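You operate a simulated robot arm through the tools that you are given. There is no shell and no other tool. Be economical: measure what you need, move in short steps, check, and stop when the job is done.

You are at the controls of a simulated robot arm. One attempt, no reset.

JOB
Warm the pink and the green rice cake under the cover.
Fine: dial at WARM till the green lamp lights; afterwards dial at OFF and red switch off; the cover stays on. Where these are worked on the way, their far stop is far enough and under half their travel is too little: red switch.

Only the result counts: the job must be done as asked and must still hold three seconds after the hand-in. Knocking over, shifting, dropping, spilling or breaking anything else fails it. A push-on lid holds only when it is set on centred and level and pressed home; a screw cap is set on level and turned clockwise until tight.

ROBOT AND FRAMES
A 6-joint arm with a two-finger parallel gripper, fixed in place. Base frame: the origin is at the foot of the arm, x ahead of it, y to its left, z up; the work surface is at about z = 72. Lengths are in cm, angles in rad, forces in N, time in s.
With the tool pointing down near the work surface it reaches from about 26 to 74 cm from the base axis. Its first joint turns from -1.152 to 1.152 rad. Payload 2.45 kg.
The TCP is the grasp point between the finger pads, 2.4 cm short of the fingertips. In the tool frame z runs along the fingers and y along their closing line. Largest opening 6.8 cm; finger width 1.7, thickness 1; the body of the gripper, 4 by 7 cm, starts 4.1 cm behind the TCP.
Orientation is that of the tool frame in the base frame, as a unit quaternion [w, x, y, z]. With the fingers straight down and closing along the base's y, the tool's x points along the base's -x, its y along +y and its z along -z.

CONTROLS
- The arm moves only by the tool send_rows. Its arguments are lists of equal length, an entry for each row: "jaw": the opening, from 0 (shut) to 1 (fully open); "linear": the shift along the base's x, y, z in units of 250 mm (1.0 is 250 mm), a list of three; "rotation": the turn, a rotation vector about the base's x, y, z in units of 90 degrees (1.0 is 90 degrees), a list of three. In form: {"jaw": [jaw, ...], "linear": [[tx, ty, tz], ...], "rotation": [[ax, ay, az], ...]}. A call has 1 to 12 rows; each row is the pose to reach, as a shift and turn from the pose commanded when the call began. A call with a number of a shift or a turn outside -1 to 1 is refused whole. A row lasts 0.2 s, in which the tool goes at most 5 cm and 0.15 rad; a call with a longer step from one row to the next is refused whole, and so is a gripper value outside its range. A pose out of reach is approached as far as the arm can. The call stops where the force on the tool passes 40 N (or 10 N more than at its start, if that is more) or the arm is blocked; 0.2 s more then pass. The fingers move at their own pace (about 10.8 cm/s each) and stop on an object; they squeeze with about 31 N. The grip force told is the motor's: it shows also when the fingers shut on nothing. Time passes only in rows, and 0.2 s behind the last, so rows that repeat a pose let the fingers close. It gives the time, the measured TCP pose, the force on the tool (base axes), the opening and the grip force at its end, in the units of the frame above (readings bear some noise), with the torque about the TCP (base axes, N m) and any sound that the robot's microphone picked up.
- Cameras (640 x 400 px; columns grow to the right, rows downward): "scene" is fixed at [15.52, 42.12, 143.73]; the picture's right is [-0.79, -0.61, 0.00], its down [-0.50, 0.64, -0.58] and it looks along [0.36, -0.46, -0.81] (base axes); focal length 316 px, centre (320, 200). "wrist" rides on the gripper at [8.4, 1.1, -7.5] in the tool frame; the picture's right is [-0.13, 0.99, 0.00], its down [-0.60, -0.08, -0.79] and it looks along [-0.79, -0.10, 0.61] (tool axes); focal length 251 px, centre (320, 200). There is no depth. A picture from a camera that has moved, and an enlarged one, comes with that camera's place and axes in the base frame and with its lens.
- get_image(camera): a new picture of that camera. It takes no simulated time.
- zoom(camera, box): a new picture of the part [left, top, right, bottom] of that camera's present view, enlarged. It takes no simulated time.
- hand_in(): hands the job in; it is judged then, once.

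Go step by step. Nothing tells you positions but the pictures and the camera data: compare them with the known pose of the tool, close in by small moves and look again before you grip or let go. The budget is 120 turns and 76 pictures, counting those below and the enlarged ones. Unless the task says otherwise, let go and move clear before handing in, and close with one line.

The tools are called by a JSON object that holds its "method" and its "body". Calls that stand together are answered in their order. send_rows: Moves the arm, as the interface text tells. Its arguments: {"type":"object","properties":{"jaw":{"type":"array"},"linear":{"type":"array"},"rotation":{"type":"array"}},"required":["jaw","linear","rotation"]} The other tools are called the same way: get_image (camera) takes a picture; zoom (camera, box) takes an enlarged picture of a part of a camera's view; hand_in () hands the job in.

At the start:

```text
clock: 0.0
tool_pos: [41.08, 14.56, 102.55]
tool_rot: [0.0, 0.0, 1.0, 0.0]
wrist_force: [0.0, -0.5, -0.5]
ft_torque: [-0.01, 0.03, 0.02]
gripper_width: 6.82
grip_force: 0.0
```

scene: 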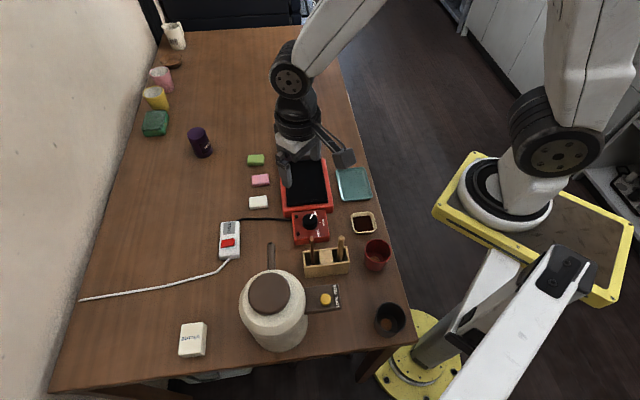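
wrist: 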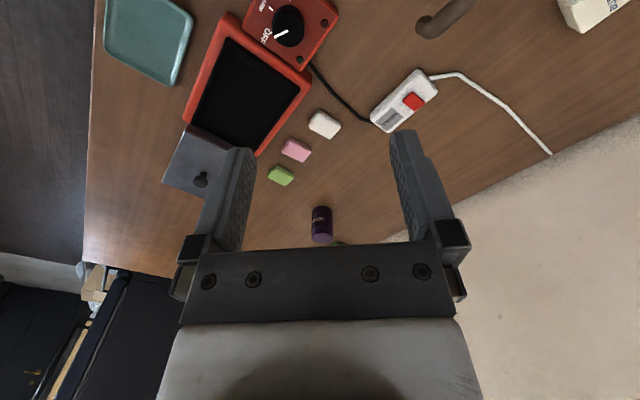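

The hotplate (red with black plate), its dial box, a grey cover, three small cakes and a switched power strip are in view. I'll zoom in to get details.

{"method": "zoom", "body": {"camera": "scene", "box": [210, 130, 400, 270]}}

{"method": "zoom", "body": {"camera": "wrist", "box": [90, 0, 450, 225]}}

```text
2.86 times, centred on (305, 200) of scene
camera zoom: at [15.52, 42.12, 143.73], right [-0.79, -0.61, 0.0], down [-0.5, 0.64, -0.58], along [0.36, -0.46, -0.81], focal length 904 px, centre (363, 200)
```

zoom: 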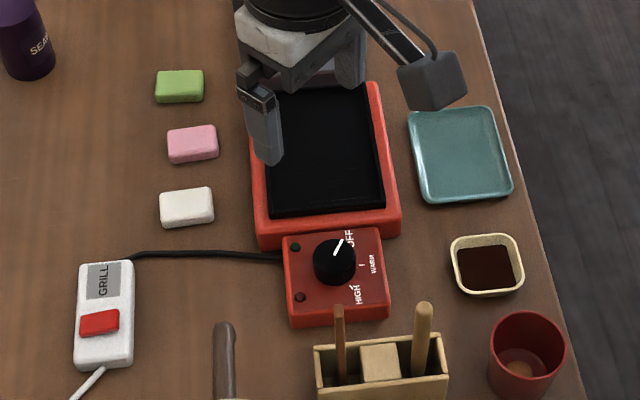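

```text
1.78 times, centred on (270, 112) of wrist
camera zoom: at [32.6, 15.84, 110.13], right [0.13, 0.99, 0.0], down [0.6, -0.08, 0.79], along [0.79, -0.1, -0.61], focal length 447 px, centre (409, 356)
```

zoom: 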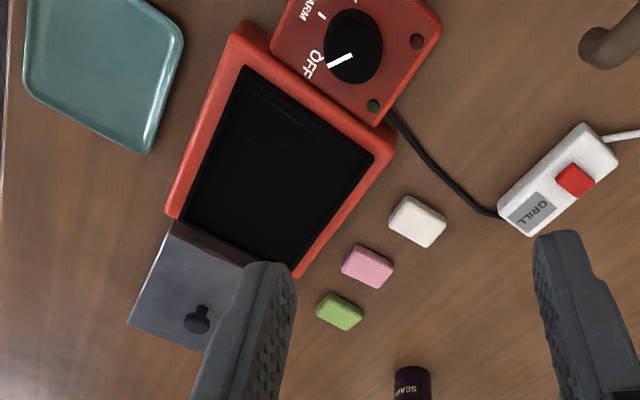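

The grill plate is at about (52, 1), the dial at about (43, 11), the switch at about (56, 27), and the cakes at about (59, 13), (64, 7) and (71, 3). The cover is near (62, -9). I'm moving the arm aside to see the grill and cover clearly.

{"method": "send_rows", "body": {"jaw": [1, 1, 1, 1, 1, 1], "linear": [[-0.03, -0.16, 0], [-0.07, -0.33, 0], [-0.1, -0.5, 0], [-0.13, -0.67, 0], [-0.17, -0.84, 0], [-0.2, -1, 0]], "rotation": [[0, 0, 0], [0, 0, 0], [0, 0, 0], [0, 0, 0], [0, 0, 0], [0, 0, 0]]}}

{"method": "get_image", "body": {"camera": "wrist"}}

{"method": "zoom", "body": {"camera": "scene", "box": [210, 130, 400, 270]}}

```text
clock: 1.4
tool_pos: [35.87, -10.59, 102.66]
tool_rot: [0.0, 0.0, 1.0, -0.001]
wrist_force: [0.7, -0.7, -0.3]
ft_torque: [-0.01, 0.01, -0.01]
gripper_width: 6.81
grip_force: 0.1
```

```text
71 pictures are left
camera wrist: at [27.46, -9.35, 110.17], right [0.13, 0.99, 0.0], down [0.6, -0.08, 0.79], along [0.79, -0.1, -0.61], focal length 251 px, centre (320, 200)
```

wrist: 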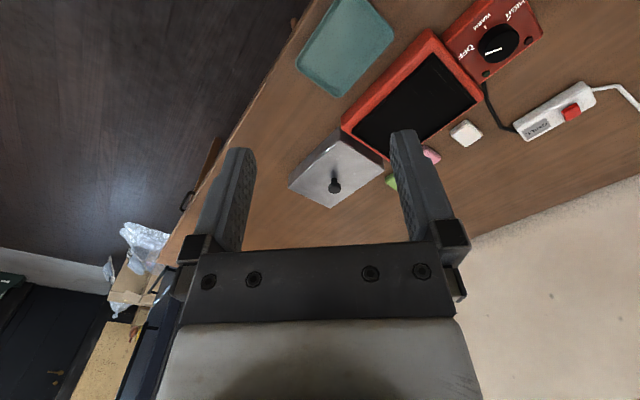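

```text
2.86 times, centred on (305, 200) of scene
camera zoom: at [15.52, 42.12, 143.73], right [-0.79, -0.61, 0.0], down [-0.5, 0.64, -0.58], along [0.36, -0.46, -0.81], focal length 904 px, centre (363, 200)
```

zoom: 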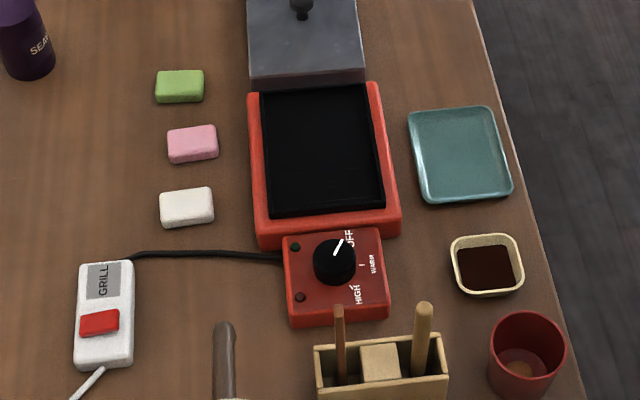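

The view is now clear. I'll zoom on the cover, and on the dial and switch.

{"method": "zoom", "body": {"camera": "scene", "box": [250, 100, 350, 162]}}

{"method": "zoom", "body": {"camera": "scene", "box": [210, 195, 340, 275]}}

{"method": "zoom", "body": {"camera": "wrist", "box": [270, 10, 490, 210]}}

```text
6.40 times, centred on (300, 131) of scene
camera zoom: at [15.52, 42.12, 143.73], right [-0.79, -0.61, 0.0], down [-0.5, 0.64, -0.58], along [0.36, -0.46, -0.81], focal length 2024 px, centre (448, 642)
```

zoom: 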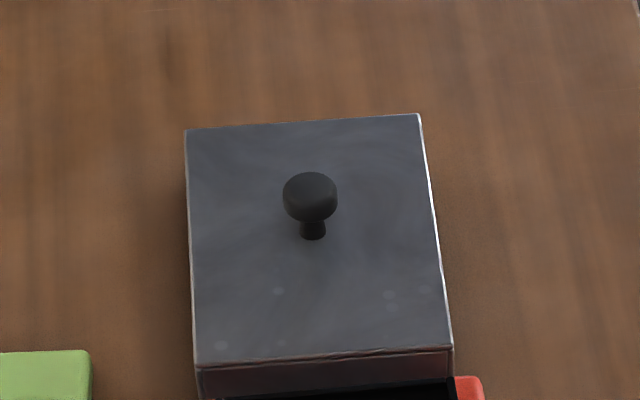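

```text
4.92 times, centred on (275, 235) of scene
camera zoom: at [15.52, 42.12, 143.73], right [-0.79, -0.61, 0.0], down [-0.5, 0.64, -0.58], along [0.36, -0.46, -0.81], focal length 1557 px, centre (542, 28)
```

zoom: 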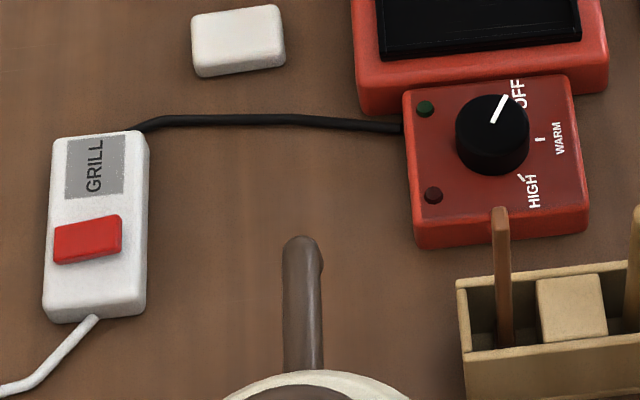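

```text
2.00 times, centred on (380, 110) of wrist
camera zoom: at [27.46, -9.35, 110.17], right [0.13, 0.99, 0.0], down [0.6, -0.08, 0.79], along [0.79, -0.1, -0.61], focal length 503 px, centre (200, 380)
```

zoom: 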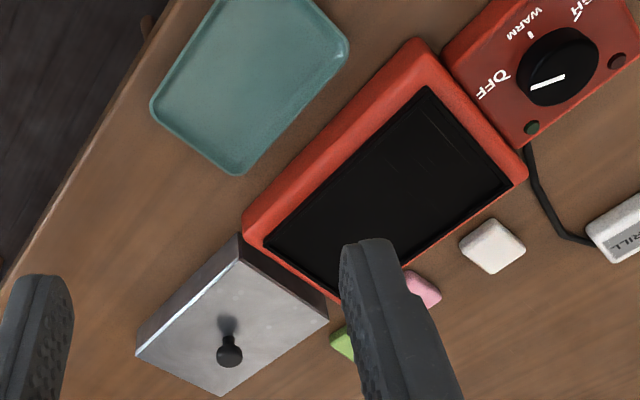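

The cover's centre is about (66, -11.5), top at about z 75.5. The grill recess centre is about (53.6, 0.5), with the grill's long axis at about -45°. I'm moving above the cakes with the gripper yawed 45° to look closer.

{"method": "send_rows", "body": {"jaw": [1, 1, 1, 1, 1, 1, 1, 1], "linear": [[0.12, 0.09, -0.04], [0.24, 0.18, -0.08], [0.36, 0.27, -0.12], [0.48, 0.36, -0.16], [0.6, 0.45, -0.2], [0.72, 0.54, -0.24], [0.84, 0.63, -0.28], [0.96, 0.716, -0.32]], "rotation": [[0, 0, 0.0625], [0, 0, 0.125], [0, 0, 0.1875], [0, 0, 0.25], [0, 0, 0.3125], [0, 0, 0.375], [0, 0, 0.4375], [0, 0, 0.5]]}}

{"method": "get_image", "body": {"camera": "wrist"}}

```text
clock: 3.2
tool_pos: [60.34, 7.86, 94.62]
tool_rot: [-0.001, -0.384, 0.923, 0.0]
wrist_force: [0.0, 1.2, -0.1]
ft_torque: [-0.02, 0.0, -0.01]
gripper_width: 6.81
grip_force: 0.1
```

```text
66 pictures are left
camera wrist: at [53.54, 2.79, 102.15], right [-0.61, 0.79, 0.0], down [0.48, 0.37, 0.79], along [0.63, 0.48, -0.61], focal length 251 px, centre (320, 200)
```

wrist: 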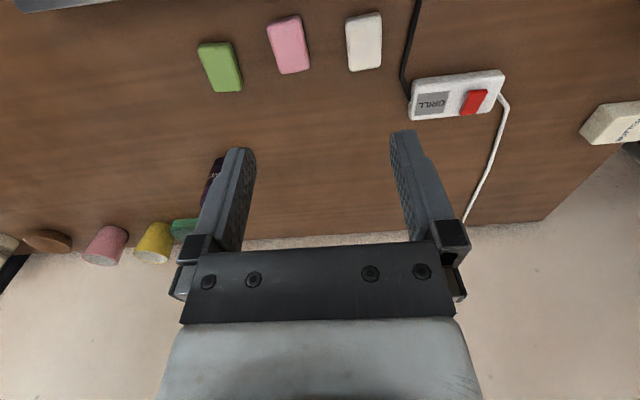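

The pink cake is at (64, 7) with its long axis at about 46°, and the green one at (70.6, 2.1) at about 38°. I'm going above the green one.

{"method": "send_rows", "body": {"jaw": [1, 1, 1, 1], "linear": [[0.1, -0.06, -0.1], [0.21, -0.12, -0.21], [0.31, -0.18, -0.32], [0.41, -0.23, -0.425]], "rotation": [[0, 0, -0.02], [0, 0, -0.04], [0, 0, -0.06], [0, 0, -0.08]]}}

{"method": "get_image", "body": {"camera": "wrist"}}

{"method": "get_image", "body": {"camera": "scene"}}

```text
clock: 4.2
tool_pos: [70.62, 1.86, 83.93]
tool_rot: [0.0, -0.324, 0.946, 0.001]
wrist_force: [0.9, 0.9, 0.5]
ft_torque: [0.02, -0.01, -0.03]
gripper_width: 6.81
grip_force: 0.0
```

```text
65 pictures are left
camera wrist: at [63.12, -2.31, 91.43], right [-0.5, 0.86, 0.0], down [0.53, 0.31, 0.79], along [0.69, 0.4, -0.61], focal length 251 px, centre (320, 200)
```

wrist: 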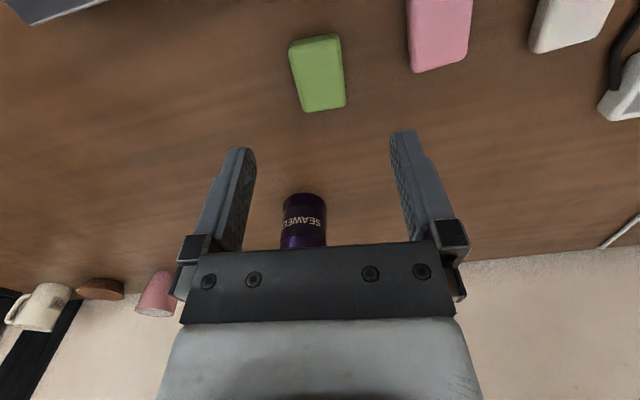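

```text
64 pictures are left
```

scene: 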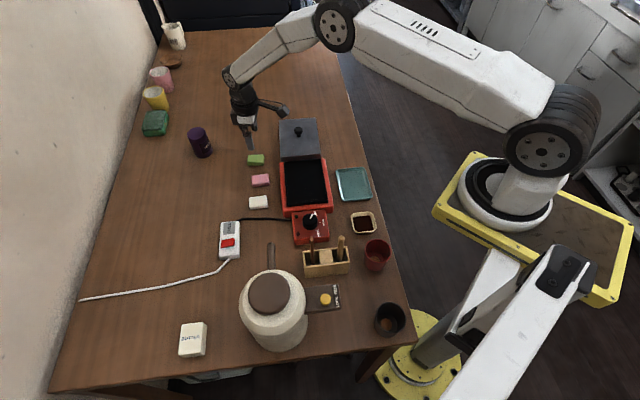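

The gripper is centred and aligned over the green cake. I'm descending and gripping.

{"method": "send_rows", "body": {"jaw": [0.8, 0.8, 0.8, 0.8, 0.3, 0.3, 0.3], "linear": [[0, 0, -0.12], [0, 0, -0.24], [0, 0, -0.32], [0, 0, -0.36], [0, 0, -0.36], [0, 0, -0.36], [0, 0, -0.36]], "rotation": [[0, 0, 0], [0, 0, 0], [0, 0, 0], [0, 0, 0], [0, 0, 0], [0, 0, 0], [0, 0, 0]]}}

{"method": "get_image", "body": {"camera": "wrist"}}

```text
clock: 5.8
tool_pos: [70.24, 1.87, 74.96]
tool_rot: [0.0, -0.324, 0.946, -0.001]
wrist_force: [0.1, -0.1, 0.1]
ft_torque: [0.02, -0.01, 0.0]
gripper_width: 3.5
grip_force: 31.4
```

```text
63 pictures are left
camera wrist: at [62.84, -2.3, 82.51], right [-0.51, 0.86, 0.0], down [0.53, 0.31, 0.79], along [0.68, 0.4, -0.61], focal length 251 px, centre (320, 200)
```

wrist: 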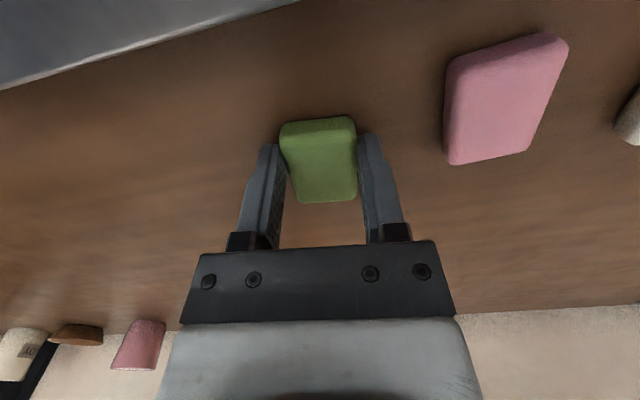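

The green cake is gripped. I'm lifting it and moving over the grill plate's far half.

{"method": "send_rows", "body": {"jaw": [0.3, 0.3, 0.3, 0.3, 0.3, 0.3, 0.3, 0.3], "linear": [[0, 0, 0.1], [0, 0, 0.25], [0, 0, 0.42], [-0.15, -0.04, 0.44], [-0.3, -0.08, 0.44], [-0.45, -0.12, 0.44], [-0.584, -0.148, 0.44], [-0.584, -0.148, 0.44]], "rotation": [[0, 0, 0], [0, 0, 0], [0, 0, 0], [0, 0, 0.02], [0, 0, 0.04], [0, 0, 0.06], [0, 0, 0.08], [0, 0, 0.08]]}}

{"method": "get_image", "body": {"camera": "wrist"}}

{"method": "zoom", "body": {"camera": "scene", "box": [230, 100, 390, 250]}}

```text
clock: 7.6
tool_pos: [55.41, -1.83, 85.69]
tool_rot: [0.001, -0.383, 0.924, 0.0]
wrist_force: [-0.1, -1.2, -0.6]
ft_torque: [0.01, 0.06, -0.03]
gripper_width: 3.47
grip_force: 30.8
```

```text
62 pictures are left
camera wrist: at [48.64, -6.85, 93.17], right [-0.61, 0.79, 0.0], down [0.48, 0.37, 0.79], along [0.63, 0.48, -0.61], focal length 251 px, centre (320, 200)
```

wrist: 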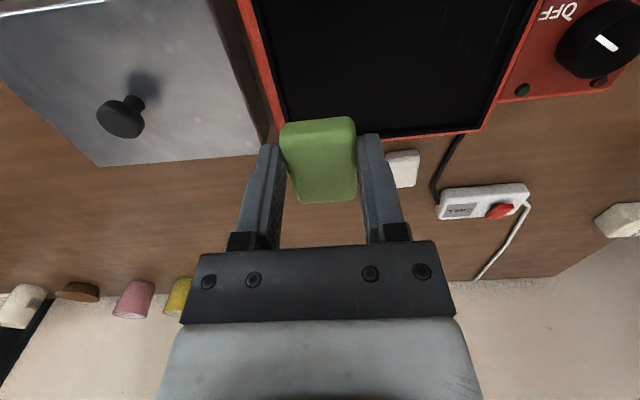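

```text
2.67 times, centred on (310, 175) of scene
camera zoom: at [15.52, 42.12, 143.73], right [-0.79, -0.61, 0.0], down [-0.5, 0.64, -0.58], along [0.36, -0.46, -0.81], focal length 843 px, centre (347, 267)
```

zoom: 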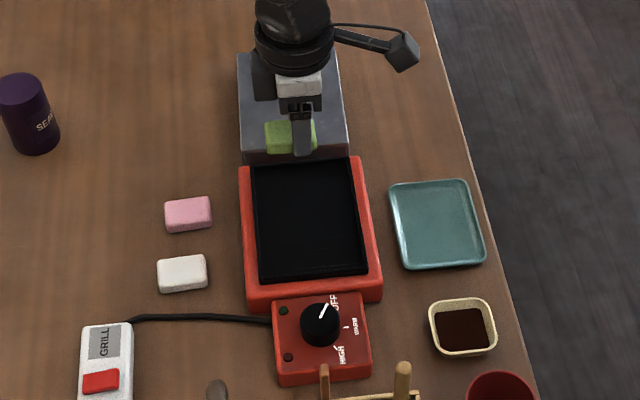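

The recess's rim is at about z 77, centred about (52.4, 1.75), so I'm shifting slightly and going lower over the far half, then checking.

{"method": "send_rows", "body": {"jaw": [0.3, 0.3, 0.3], "linear": [[-0.038, 0.054, -0.05], [-0.038, 0.054, -0.15], [-0.038, 0.054, -0.172]], "rotation": [[0, 0, 0], [0, 0, 0], [0, 0, 0]]}}

{"method": "get_image", "body": {"camera": "wrist"}}

{"method": "zoom", "body": {"camera": "scene", "box": [260, 130, 350, 220]}}

```text
clock: 8.4
tool_pos: [54.86, -0.53, 81.61]
tool_rot: [0.0, -0.383, 0.924, 0.0]
wrist_force: [0.2, -0.3, -1.2]
ft_torque: [-0.01, 0.02, -0.04]
gripper_width: 3.5
grip_force: 31.1
```

```text
60 pictures are left
camera wrist: at [47.97, -5.62, 89.07], right [-0.61, 0.79, 0.0], down [0.48, 0.37, 0.79], along [0.63, 0.48, -0.61], focal length 251 px, centre (320, 200)
```

wrist: 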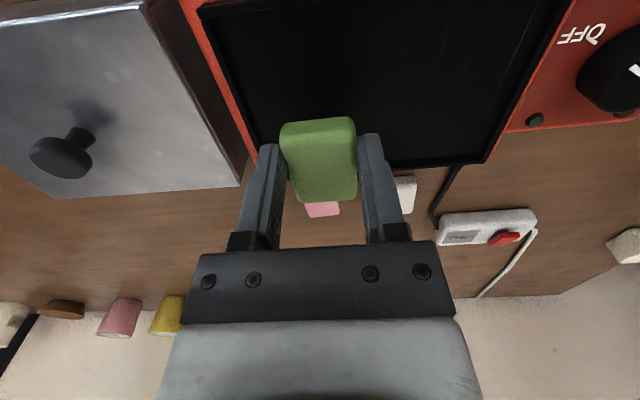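

```text
4.44 times, centred on (305, 175) of scene
camera zoom: at [15.52, 42.12, 143.73], right [-0.79, -0.61, 0.0], down [-0.5, 0.64, -0.58], along [0.36, -0.46, -0.81], focal length 1406 px, centre (387, 311)
```

zoom: 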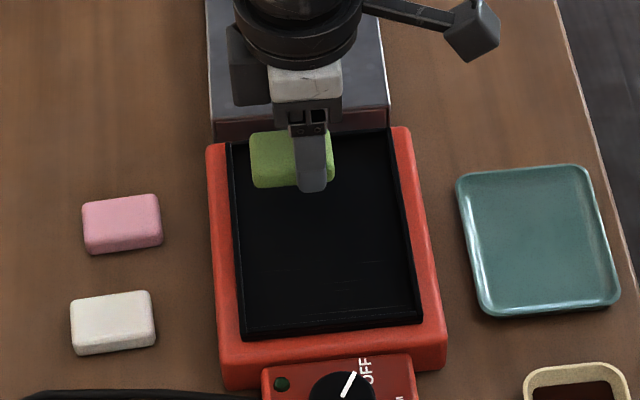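

The cake sits about 1 cm too far toward the cakes' side, so I'm shifting it and descending carefully.

{"method": "send_rows", "body": {"jaw": [0.3, 0.3, 0.3, 0.3, 0.3], "linear": [[-0.03, -0.026, -0.02], [-0.03, -0.026, -0.05], [-0.03, -0.026, -0.07], [-0.03, -0.026, -0.085], [-0.03, -0.026, -0.095]], "rotation": [[0, 0, 0], [0, 0, 0], [0, 0, 0], [0, 0, 0], [0, 0, 0]]}}

{"method": "zoom", "body": {"camera": "scene", "box": [260, 130, 350, 220]}}

```text
clock: 9.6
tool_pos: [53.88, -1.38, 79.35]
tool_rot: [0.0, -0.383, 0.924, 0.0]
wrist_force: [0.4, -0.4, -0.5]
ft_torque: [0.01, 0.0, 0.0]
gripper_width: 3.47
grip_force: 31.2
```

```text
4.44 times, centred on (305, 175) of scene
camera zoom: at [15.53, 42.12, 143.73], right [-0.79, -0.61, 0.0], down [-0.5, 0.64, -0.58], along [0.36, -0.46, -0.81], focal length 1406 px, centre (387, 311)
```

zoom: 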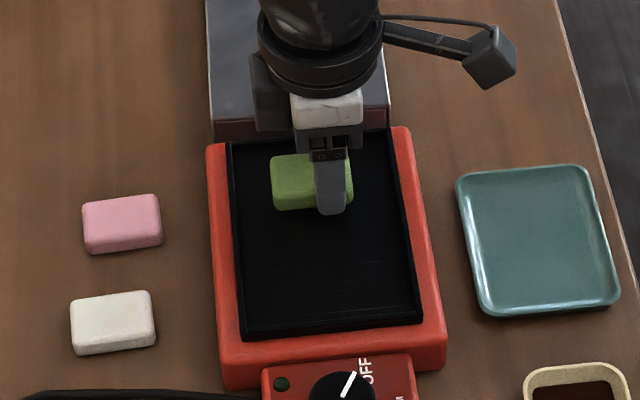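

No contact yet; I'm lowering further in small steps.

{"method": "send_rows", "body": {"jaw": [0.3, 0.3, 0.3, 0.3], "linear": [[0, 0, -0.012], [0, 0, -0.02], [0, 0, -0.028], [0, 0, -0.036]], "rotation": [[0, 0, 0], [0, 0, 0], [0, 0, 0], [0, 0, 0]]}}

```text
clock: 10.8
tool_pos: [54.01, -1.3, 78.6]
tool_rot: [0.001, -0.383, 0.924, -0.001]
wrist_force: [-3.5, 0.3, 8.7]
ft_torque: [0.0, 0.07, 0.01]
gripper_width: 3.49
grip_force: 30.8
stopped in row 4: the force on the tool passed its limit at 41 N (the readings are from after the stop); the commanded pose is now the measured one
```

Contact: the cake rests on the plate. I'm opening slightly and rising.

{"method": "send_rows", "body": {"jaw": [0.65, 0.65, 0.65, 0.65, 0.65, 0.65], "linear": [[0, 0, 0], [0, 0, 0], [0, 0, 0.03], [0, 0, 0.1], [0, 0, 0.2], [0, 0, 0.3]], "rotation": [[0, 0, 0], [0, 0, 0], [0, 0, 0], [0, 0, 0], [0, 0, 0], [0, 0, 0]]}}

{"method": "zoom", "body": {"camera": "scene", "box": [230, 130, 350, 220]}}

{"method": "get_image", "body": {"camera": "wrist"}}

```text
clock: 12.2
tool_pos: [54.04, -1.14, 86.15]
tool_rot: [0.001, -0.383, 0.924, 0.0]
wrist_force: [-0.4, -0.1, -0.4]
ft_torque: [-0.03, -0.01, 0.0]
gripper_width: 4.41
grip_force: 0.1
```

```text
4.44 times, centred on (290, 175) of scene
camera zoom: at [15.52, 42.12, 143.73], right [-0.79, -0.61, 0.0], down [-0.5, 0.64, -0.58], along [0.36, -0.46, -0.81], focal length 1406 px, centre (453, 311)
```

zoom: 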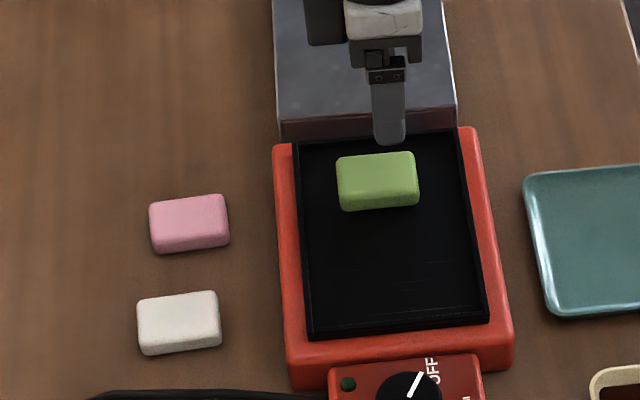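

```text
56 pictures are left
camera wrist: at [47.34, -6.13, 93.69], right [-0.61, 0.79, 0.0], down [0.48, 0.37, 0.79], along [0.63, 0.48, -0.61], focal length 251 px, centre (320, 200)
```

wrist: 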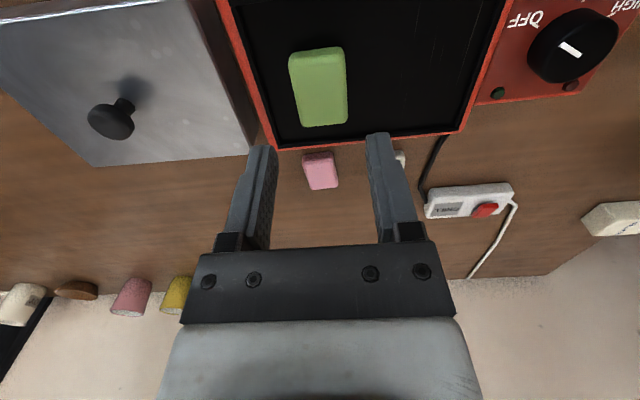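

The green cake is placed nicely. Next I'm going above the pink one.

{"method": "send_rows", "body": {"jaw": [0.65, 0.8, 0.8, 0.8], "linear": [[0.12, 0.1, 0], [0.25, 0.2, 0], [0.396, 0.318, -0.06], [0.396, 0.318, -0.08]], "rotation": [[0, 0, 0], [0, 0, 0], [0, 0, 0], [0, 0, 0]]}}

{"method": "get_image", "body": {"camera": "wrist"}}

```text
clock: 13.2
tool_pos: [63.75, 6.74, 84.35]
tool_rot: [0.001, -0.383, 0.924, -0.001]
wrist_force: [-0.5, 0.7, 0.0]
ft_torque: [0.02, 0.0, 0.03]
gripper_width: 5.44
grip_force: 0.1
```

```text
55 pictures are left
camera wrist: at [57.01, 1.77, 91.82], right [-0.61, 0.79, 0.0], down [0.48, 0.37, 0.79], along [0.63, 0.48, -0.61], focal length 251 px, centre (320, 200)
```

wrist: 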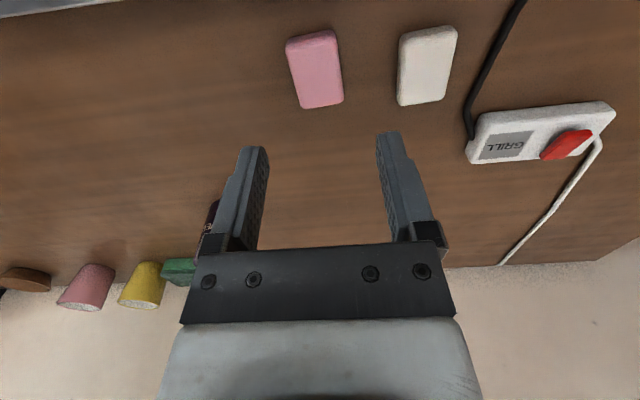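

The pink cake is aligned under the gripper. I'm making a small shift, then descending and gripping.

{"method": "send_rows", "body": {"jaw": [0.8, 0.8, 0.8, 0.8, 0.3, 0.3, 0.3], "linear": [[0.01, -0.012, -0.12], [0.01, -0.012, -0.24], [0.01, -0.012, -0.33], [0.01, -0.012, -0.374], [0.01, -0.012, -0.374], [0.01, -0.012, -0.374], [0.01, -0.012, -0.374]], "rotation": [[0, 0, 0], [0, 0, 0], [0, 0, 0], [0, 0, 0], [0, 0, 0], [0, 0, 0], [0, 0, 0]]}}

{"method": "get_image", "body": {"camera": "wrist"}}

```text
clock: 14.8
tool_pos: [63.98, 6.32, 74.97]
tool_rot: [0.002, -0.382, 0.924, 0.0]
wrist_force: [0.2, -0.4, -0.8]
ft_torque: [-0.02, 0.03, 0.0]
gripper_width: 3.47
grip_force: 31.3
```

```text
54 pictures are left
camera wrist: at [57.18, 1.37, 82.47], right [-0.61, 0.79, 0.0], down [0.48, 0.37, 0.79], along [0.63, 0.48, -0.61], focal length 251 px, centre (320, 200)
```

wrist: 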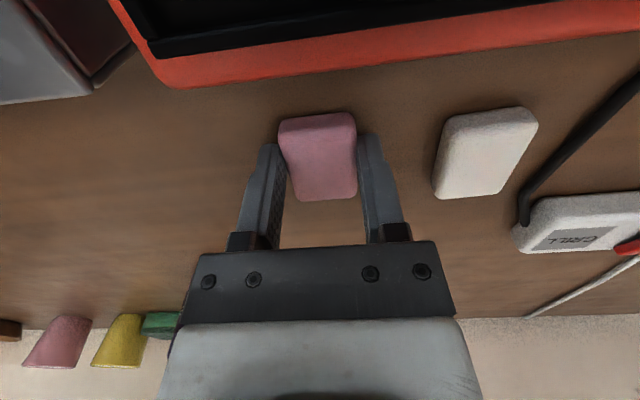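

The pink cake is gripped. I'm lifting, moving over the near half of the pan and lowering to just above it.

{"method": "send_rows", "body": {"jaw": [0.3, 0.3, 0.3, 0.3, 0.3, 0.3, 0.3, 0.3, 0.3, 0.3], "linear": [[0, 0, 0.1], [0, 0, 0.25], [0, 0, 0.4], [-0.14, -0.03, 0.44], [-0.28, -0.06, 0.44], [-0.42, -0.09, 0.44], [-0.576, -0.125, 0.44], [-0.576, -0.125, 0.4], [-0.576, -0.125, 0.26], [-0.576, -0.125, 0.2]], "rotation": [[0, 0, 0], [0, 0, 0], [0, 0, 0], [0, 0, 0], [0, 0, 0], [0, 0, 0], [0, 0, 0], [0, 0, 0], [0, 0, 0], [0, 0, 0]]}}

{"method": "zoom", "body": {"camera": "scene", "box": [250, 130, 350, 230]}}

```text
clock: 17.0
tool_pos: [49.85, 3.24, 79.68]
tool_rot: [0.003, -0.383, 0.924, -0.001]
wrist_force: [0.1, -0.2, -0.6]
ft_torque: [0.05, -0.02, 0.0]
gripper_width: 3.49
grip_force: 31.2
```

```text
4.00 times, centred on (300, 180) of scene
camera zoom: at [15.52, 42.12, 143.73], right [-0.79, -0.61, 0.0], down [-0.5, 0.64, -0.58], along [0.36, -0.46, -0.81], focal length 1265 px, centre (400, 280)
```

zoom: 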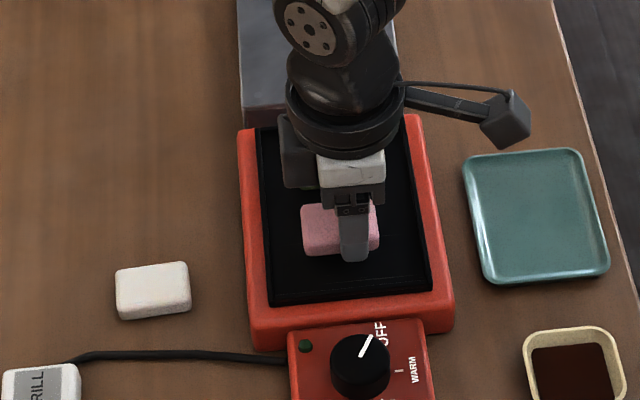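

The pink cake is over the near half. I'm lowering to contact.

{"method": "send_rows", "body": {"jaw": [0.3, 0.3, 0.3, 0.3, 0.3, 0.3], "linear": [[0, 0, -0.02], [0, 0, -0.034], [0, 0, -0.04], [0, 0, -0.044], [0, 0, -0.048], [0, 0, -0.052]], "rotation": [[0, 0, 0], [0, 0, 0], [0, 0, 0], [0, 0, 0], [0, 0, 0], [0, 0, 0]]}}

```text
clock: 18.4
tool_pos: [50.04, 3.26, 78.62]
tool_rot: [0.003, -0.382, 0.924, -0.001]
wrist_force: [2.7, -8.4, 32.0]
ft_torque: [-0.05, 0.09, 0.02]
gripper_width: 3.49
grip_force: 31.0
```

{"method": "send_rows", "body": {"jaw": [0.3, 0.62, 0.62, 0.62, 0.62, 0.62, 0.62], "linear": [[0, 0, 0.006], [0, 0, 0.006], [0, 0, 0.006], [0, 0, 0.05], [0, 0, 0.12], [0, 0, 0.24], [0, 0, 0.4]], "rotation": [[0, 0, 0], [0, 0, 0], [0, 0, 0], [0, 0, 0], [0, 0, 0], [0, 0, 0], [0, 0, 0]]}}

{"method": "get_image", "body": {"camera": "wrist"}}

{"method": "zoom", "body": {"camera": "scene", "box": [250, 110, 350, 210]}}

```text
clock: 20.0
tool_pos: [49.72, 3.55, 88.46]
tool_rot: [0.001, -0.382, 0.924, 0.0]
wrist_force: [-0.4, 0.0, 0.5]
ft_torque: [0.02, -0.02, 0.01]
gripper_width: 4.23
grip_force: 0.0
```

```text
52 pictures are left
camera wrist: at [42.95, -1.47, 96.04], right [-0.61, 0.79, 0.0], down [0.48, 0.37, 0.79], along [0.63, 0.48, -0.61], focal length 251 px, centre (320, 200)
```

wrist: 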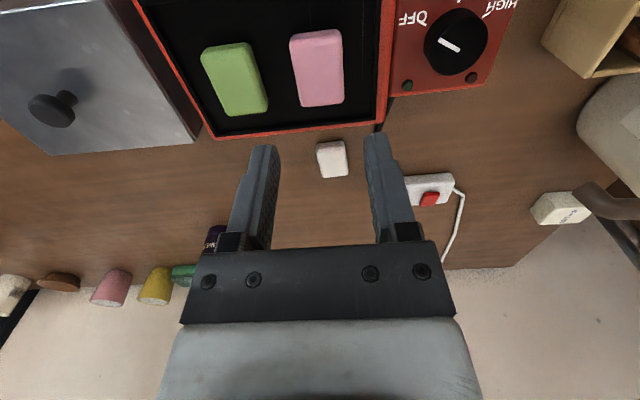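

```text
4.00 times, centred on (300, 160) of scene
camera zoom: at [15.52, 42.12, 143.73], right [-0.79, -0.61, 0.0], down [-0.5, 0.64, -0.58], along [0.36, -0.46, -0.81], focal length 1265 px, centre (400, 360)
```

zoom: 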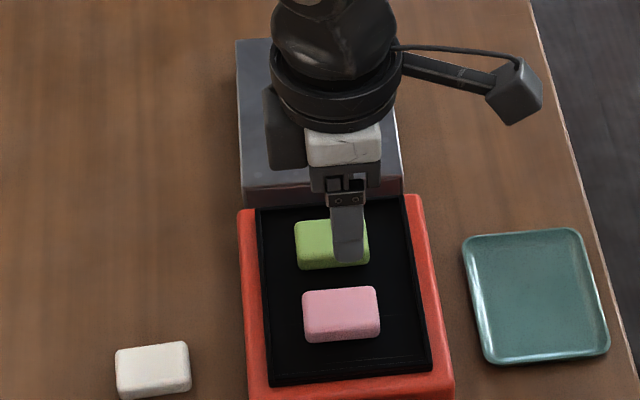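

Both cakes are well inside the pan. Now I'm going above the cover's knob.

{"method": "send_rows", "body": {"jaw": [0.7, 0.7, 0.7, 0.7, 0.7, 0.7], "linear": [[0.13, -0.12, 0], [0.26, -0.24, 0], [0.39, -0.36, 0], [0.52, -0.48, 0], [0.656, -0.6, 0], [0.656, -0.6, 0]], "rotation": [[0, 0, 0], [0, 0, 0], [0, 0, 0], [0, 0, 0], [0, 0, 0], [0, 0, 0]]}}

{"method": "get_image", "body": {"camera": "wrist"}}

{"method": "zoom", "body": {"camera": "scene", "box": [250, 90, 350, 190]}}

```text
clock: 21.4
tool_pos: [66.53, -11.66, 88.0]
tool_rot: [0.001, -0.383, 0.924, 0.0]
wrist_force: [0.6, 0.5, -0.2]
ft_torque: [0.01, 0.01, -0.02]
gripper_width: 4.79
grip_force: 0.0
```

```text
50 pictures are left
camera wrist: at [59.71, -16.58, 95.67], right [-0.61, 0.79, 0.0], down [0.48, 0.37, 0.79], along [0.63, 0.48, -0.61], focal length 251 px, centre (320, 200)
```

wrist: 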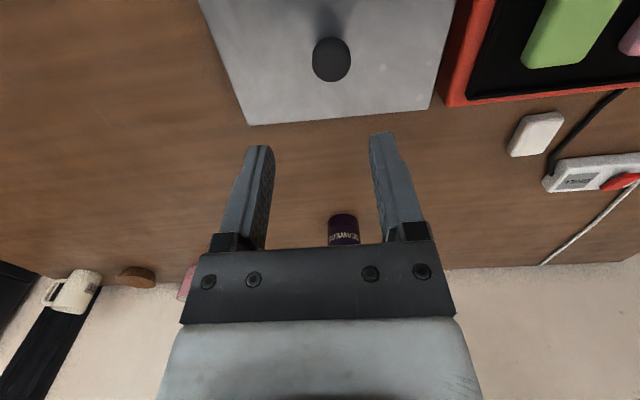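

```text
4.00 times, centred on (300, 140) of scene
camera zoom: at [15.53, 42.12, 143.73], right [-0.79, -0.61, 0.0], down [-0.5, 0.64, -0.58], along [0.36, -0.46, -0.81], focal length 1265 px, centre (400, 440)
```

zoom: 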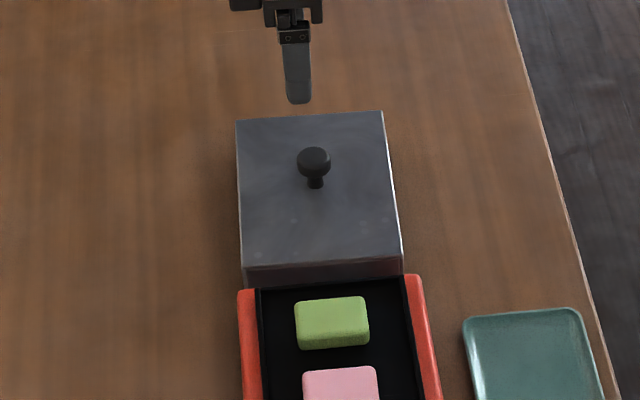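

The knob's head is at about (65.1, -11.6), z 78.6. I'm shifting and lowering to just above it to check.

{"method": "send_rows", "body": {"jaw": [0.8, 0.8, 0.8], "linear": [[-0.056, -0.004, -0.06], [-0.056, -0.004, -0.16], [-0.056, -0.004, -0.2]], "rotation": [[0, 0, 0], [0, 0, 0], [0, 0, 0]]}}

{"method": "get_image", "body": {"camera": "wrist"}}

{"method": "zoom", "body": {"camera": "scene", "box": [250, 90, 350, 190]}}

```text
clock: 22.2
tool_pos: [65.0, -11.7, 83.27]
tool_rot: [0.001, -0.383, 0.924, 0.0]
wrist_force: [-0.5, -0.9, 0.5]
ft_torque: [0.02, -0.03, 0.04]
gripper_width: 5.44
grip_force: 0.1
```

```text
48 pictures are left
camera wrist: at [58.16, -16.75, 90.75], right [-0.61, 0.79, 0.0], down [0.48, 0.37, 0.79], along [0.63, 0.48, -0.61], focal length 251 px, centre (320, 200)
```

wrist: 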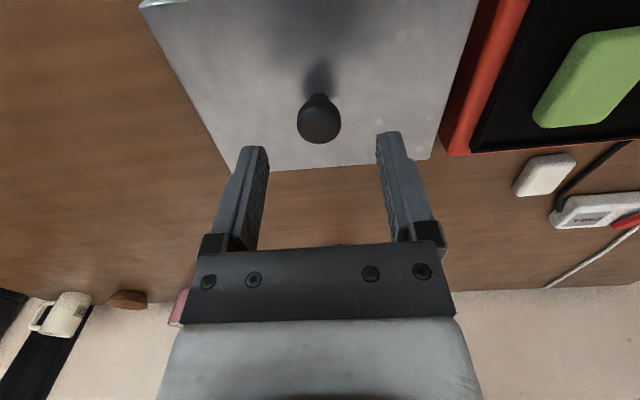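

```text
4.00 times, centred on (300, 140) of scene
camera zoom: at [15.52, 42.12, 143.73], right [-0.79, -0.61, 0.0], down [-0.5, 0.64, -0.58], along [0.36, -0.46, -0.81], focal length 1265 px, centre (400, 440)
```

zoom: 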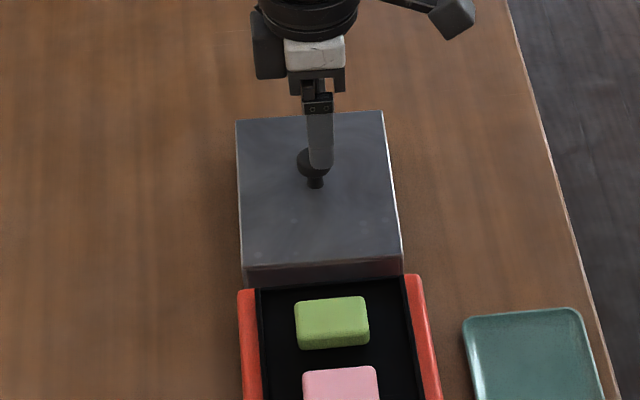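

Aligned. I'm descending to the knob head and gripping.

{"method": "send_rows", "body": {"jaw": [0.8, 0.8, 0.8, 0.2, 0.2, 0.2, 0.2], "linear": [[0, 0, -0.08], [0, 0, -0.15], [0, 0, -0.182], [0, 0, -0.182], [0, 0, -0.182], [0, 0, -0.182], [0, 0, -0.182]], "rotation": [[0, 0, 0], [0, 0, 0], [0, 0, 0], [0, 0, 0], [0, 0, 0], [0, 0, 0], [0, 0, 0]]}}

{"method": "get_image", "body": {"camera": "wrist"}}

```text
clock: 23.8
tool_pos: [64.86, -11.67, 78.77]
tool_rot: [0.001, -0.383, 0.924, 0.0]
wrist_force: [0.8, -0.2, 1.1]
ft_torque: [0.07, -0.11, -0.02]
gripper_width: 2.47
grip_force: 30.7
```

```text
46 pictures are left
camera wrist: at [58.05, -16.77, 86.33], right [-0.61, 0.79, 0.0], down [0.48, 0.37, 0.79], along [0.63, 0.48, -0.61], focal length 251 px, centre (320, 200)
```

wrist: 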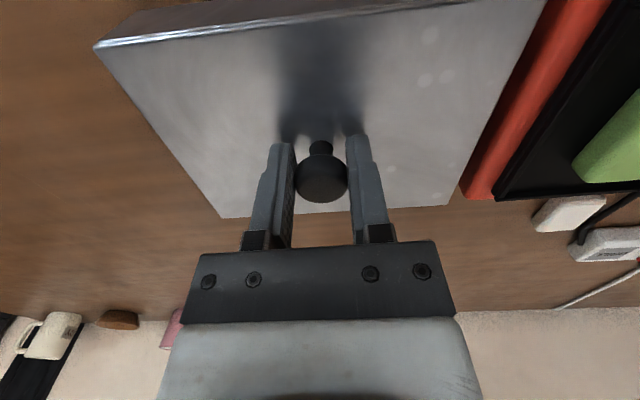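

The knob is gripped. I'm lifting the cover straight up.

{"method": "send_rows", "body": {"jaw": [0.2, 0.2, 0.2, 0.2, 0.2, 0.2], "linear": [[0, 0, 0.02], [0, 0, 0.06], [0, 0, 0.14], [0, 0, 0.26], [0, 0, 0.38], [0, 0, 0.44]], "rotation": [[0, 0, 0], [0, 0, 0], [0, 0, 0], [0, 0, 0], [0, 0, 0], [0, 0, 0]]}}

{"method": "get_image", "body": {"camera": "wrist"}}

{"method": "get_image", "body": {"camera": "scene"}}

```text
clock: 25.2
tool_pos: [64.9, -11.74, 90.01]
tool_rot: [0.001, -0.382, 0.924, -0.001]
wrist_force: [0.2, -0.2, -1.5]
ft_torque: [-0.01, -0.01, -0.04]
gripper_width: 2.49
grip_force: 30.9
```

```text
45 pictures are left
camera wrist: at [58.06, -16.81, 97.46], right [-0.61, 0.79, 0.0], down [0.48, 0.37, 0.79], along [0.63, 0.48, -0.61], focal length 251 px, centre (320, 200)
```

wrist: 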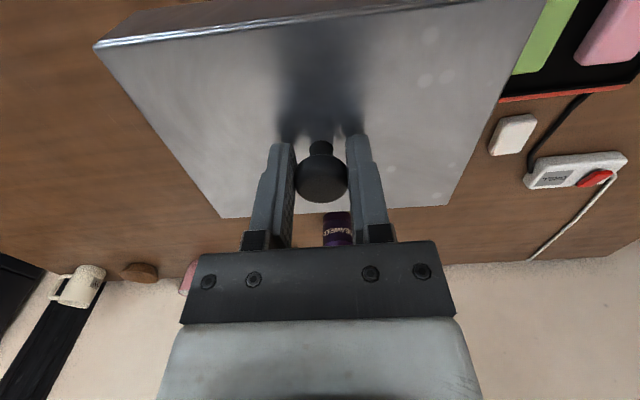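

```text
44 pictures are left
```

scene: 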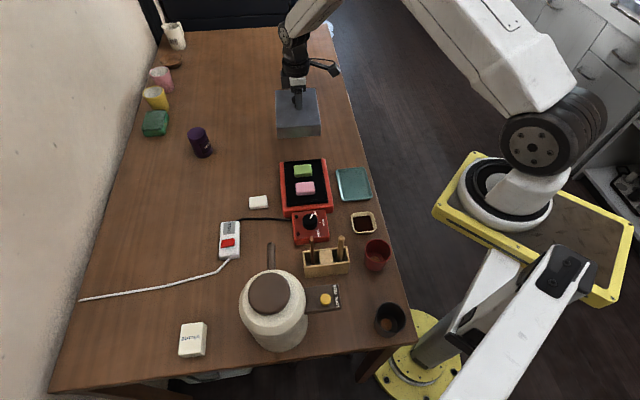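

The cover lifted level. I'll zoom on the now unobstructed grill to fix its centre.

{"method": "zoom", "body": {"camera": "scene", "box": [270, 150, 345, 225]}}

```text
5.33 times, centred on (308, 188) of scene
camera zoom: at [15.53, 42.12, 143.73], right [-0.79, -0.61, 0.0], down [-0.5, 0.64, -0.58], along [0.36, -0.46, -0.81], focal length 1687 px, centre (387, 267)
```

zoom: 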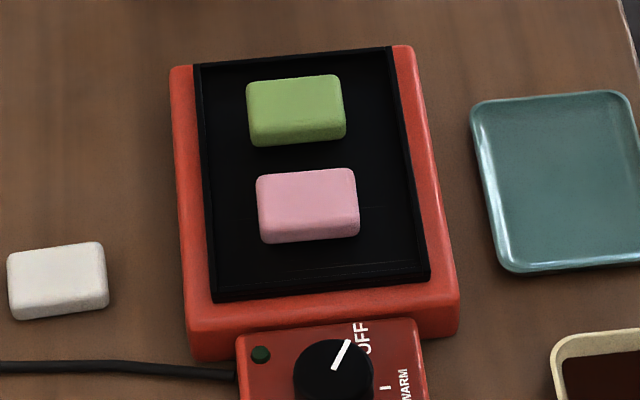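

The grill's centre in tool coordinates is about (51.5, 0.95). The lid needs about +1.5° of yaw. I'm carrying it over.

{"method": "send_rows", "body": {"jaw": [0.2, 0.2, 0.2, 0.2, 0.2, 0.2, 0.2, 0.2, 0.2], "linear": [[-0.08, 0.075, 0], [-0.17, 0.16, 0], [-0.26, 0.245, 0], [-0.35, 0.33, 0], [-0.44, 0.415, 0], [-0.5, 0.472, 0], [-0.536, 0.506, 0], [-0.536, 0.506, -0.08], [-0.536, 0.506, -0.15]], "rotation": [[0, 0, 0.003], [0, 0, 0.006], [0, 0, 0.009], [0, 0, 0.012], [0, 0, 0.015], [0, 0, 0.017], [0, 0, 0.017], [0, 0, 0.017], [0, 0, 0.017]]}}

{"method": "get_image", "body": {"camera": "wrist"}}

{"method": "zoom", "body": {"camera": "scene", "box": [260, 130, 355, 225]}}

```text
clock: 27.2
tool_pos: [51.49, 0.75, 85.94]
tool_rot: [0.001, -0.395, 0.919, 0.0]
wrist_force: [-0.5, 0.2, -2.6]
ft_torque: [-0.03, 0.02, 0.01]
gripper_width: 2.48
grip_force: 31.3
```

```text
42 pictures are left
camera wrist: at [44.78, -4.31, 93.54], right [-0.63, 0.78, 0.0], down [0.47, 0.38, 0.79], along [0.62, 0.5, -0.61], focal length 251 px, centre (320, 200)
```

wrist: 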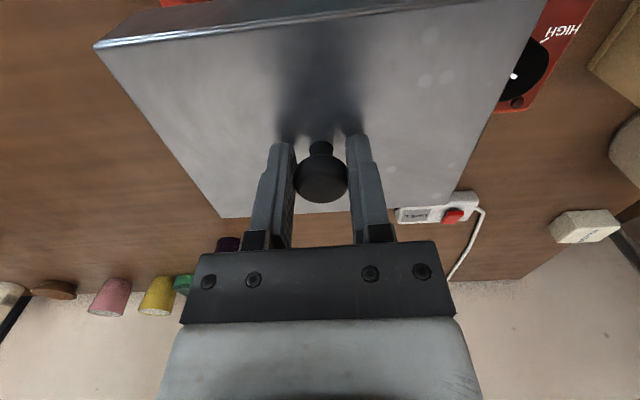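

```text
4.21 times, centred on (308, 178) of scene
camera zoom: at [15.53, 42.12, 143.73], right [-0.79, -0.61, 0.0], down [-0.5, 0.64, -0.58], along [0.36, -0.46, -0.81], focal length 1332 px, centre (373, 295)
```

zoom: 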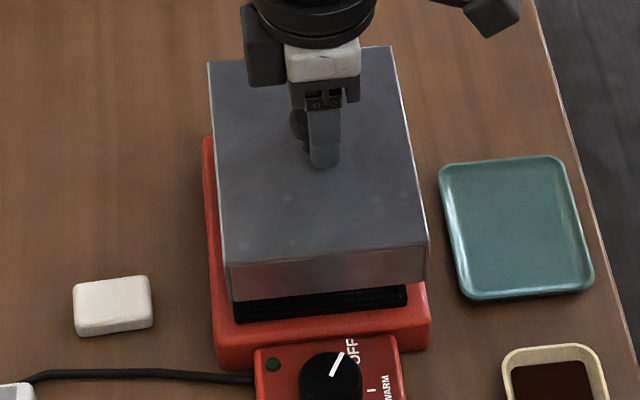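

The lid needs a shift of about 0.8 cm toward the dial end and 0.4 cm sideways. I'm adjusting and lowering a bit.

{"method": "send_rows", "body": {"jaw": [0.2, 0.2, 0.2, 0.2], "linear": [[-0.011, 0.034, 0], [-0.011, 0.034, -0.02], [-0.011, 0.034, -0.04], [-0.011, 0.034, -0.055]], "rotation": [[0, 0, 0], [0, 0, 0], [0, 0, 0], [0, 0, 0]]}}

{"method": "zoom", "body": {"camera": "scene", "box": [265, 140, 345, 220]}}

{"method": "get_image", "body": {"camera": "wrist"}}

```text
clock: 28.2
tool_pos: [51.11, 1.68, 84.9]
tool_rot: [0.001, -0.396, 0.918, -0.001]
wrist_force: [0.0, 0.3, -3.0]
ft_torque: [-0.01, 0.03, 0.01]
gripper_width: 2.48
grip_force: 31.0
```

```text
5.00 times, centred on (305, 180) of scene
camera zoom: at [15.53, 42.12, 143.73], right [-0.79, -0.61, 0.0], down [-0.5, 0.64, -0.58], along [0.36, -0.46, -0.81], focal length 1581 px, centre (395, 300)
```

zoom: 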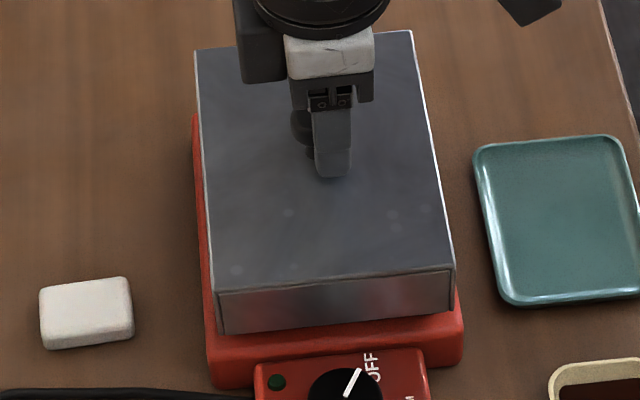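

```text
39 pictures are left
camera wrist: at [44.52, -3.46, 92.37], right [-0.63, 0.78, 0.0], down [0.47, 0.38, 0.79], along [0.62, 0.5, -0.61], focal length 251 px, centre (320, 200)
```

wrist: 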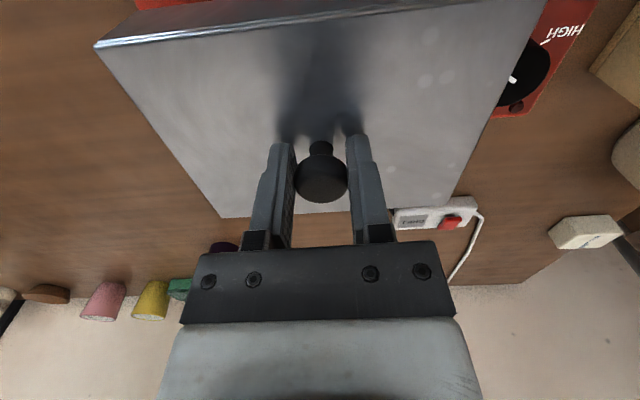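

The lid's overhang now looks even. I'm lowering slowly to contact.

{"method": "send_rows", "body": {"jaw": [0.2, 0.2, 0.2, 0.2, 0.2], "linear": [[0, 0, -0.01], [0, 0, -0.02], [0, 0, -0.028], [0, 0, -0.036], [0, 0, -0.044]], "rotation": [[0, 0, 0], [0, 0, 0], [0, 0, 0], [0, 0, 0], [0, 0, 0]]}}

{"method": "zoom", "body": {"camera": "scene", "box": [265, 140, 345, 220]}}

```text
clock: 29.4
tool_pos: [51.24, 1.57, 83.74]
tool_rot: [0.001, -0.394, 0.919, 0.0]
wrist_force: [-0.4, 0.3, -2.2]
ft_torque: [-0.01, 0.01, 0.02]
gripper_width: 2.49
grip_force: 30.9
```

```text
5.00 times, centred on (305, 180) of scene
camera zoom: at [15.53, 42.12, 143.73], right [-0.79, -0.61, 0.0], down [-0.5, 0.64, -0.58], along [0.36, -0.46, -0.81], focal length 1581 px, centre (395, 300)
```

zoom: 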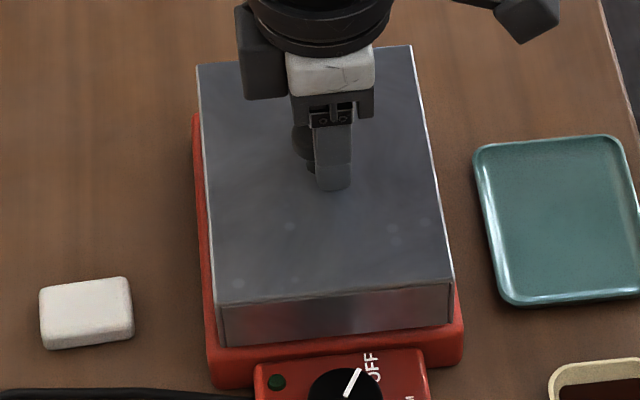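

{"method": "send_rows", "body": {"jaw": [0.2, 0.2, 0.2, 0.2, 0.2, 0.2], "linear": [[0, 0, -0.008], [0, 0, -0.015], [0, 0, -0.022], [0, 0, -0.029], [0, 0, -0.036], [0, 0, -0.043]], "rotation": [[0, 0, 0], [0, 0, 0], [0, 0, 0], [0, 0, 0], [0, 0, 0], [0, 0, 0]]}}

{"method": "zoom", "body": {"camera": "scene", "box": [265, 140, 345, 220]}}

```text
clock: 30.8
tool_pos: [51.23, 1.74, 82.75]
tool_rot: [0.003, -0.394, 0.919, -0.001]
wrist_force: [-6.9, 2.0, 24.5]
ft_torque: [0.13, 0.0, 0.05]
gripper_width: 2.47
grip_force: 30.9
```

```text
5.00 times, centred on (305, 180) of scene
camera zoom: at [15.46, 42.13, 143.73], right [-0.79, -0.61, 0.0], down [-0.5, 0.64, -0.58], along [0.36, -0.46, -0.81], focal length 1581 px, centre (395, 300)
```

zoom: 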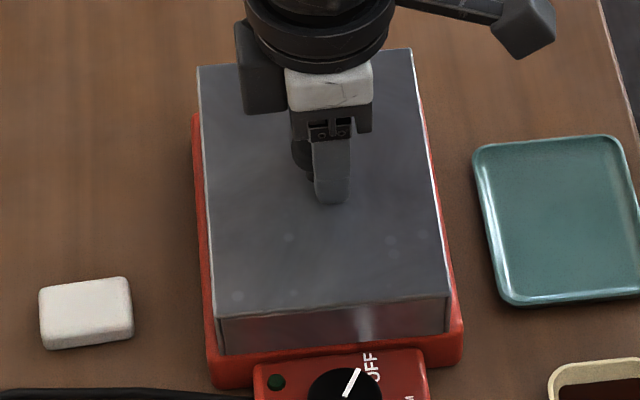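

The cover has landed. I'm relieving the force, releasing, rising and inspecting.

{"method": "send_rows", "body": {"jaw": [0.2, 0.8, 0.8, 0.8, 0.8, 0.8], "linear": [[0, 0, 0.005], [0, 0, 0.005], [0, 0, 0.005], [0, 0, 0.08], [0, 0, 0.2], [0, 0, 0.36]], "rotation": [[0, 0, 0], [0, 0, 0], [0, 0, 0], [0, 0, 0], [0, 0, 0], [0, 0, 0]]}}

{"method": "get_image", "body": {"camera": "wrist"}}

{"method": "zoom", "body": {"camera": "scene", "box": [265, 140, 345, 220]}}

```text
clock: 32.2
tool_pos: [51.23, 1.7, 91.68]
tool_rot: [0.001, -0.394, 0.919, -0.001]
wrist_force: [0.5, -0.5, 0.9]
ft_torque: [-0.02, -0.05, 0.0]
gripper_width: 5.44
grip_force: 0.0
```

```text
36 pictures are left
camera wrist: at [44.68, -3.5, 99.23], right [-0.63, 0.78, 0.0], down [0.47, 0.38, 0.79], along [0.62, 0.5, -0.61], focal length 251 px, centre (320, 200)
```

wrist: 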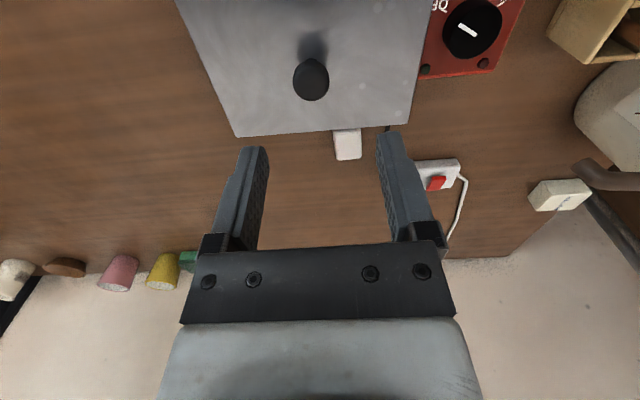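

```text
5.00 times, centred on (305, 180) of scene
camera zoom: at [15.52, 42.12, 143.73], right [-0.79, -0.61, 0.0], down [-0.5, 0.64, -0.58], along [0.36, -0.46, -0.81], focal length 1581 px, centre (395, 300)
```

zoom: 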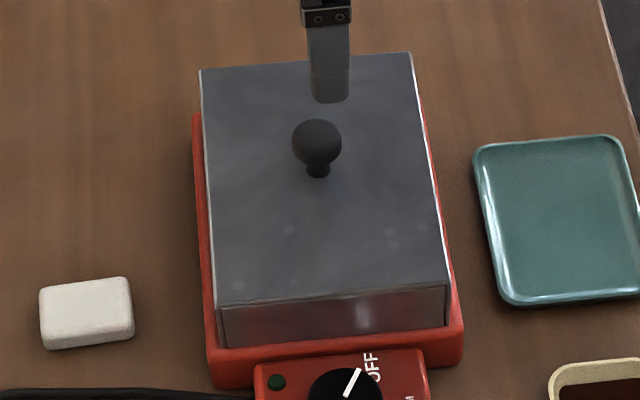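

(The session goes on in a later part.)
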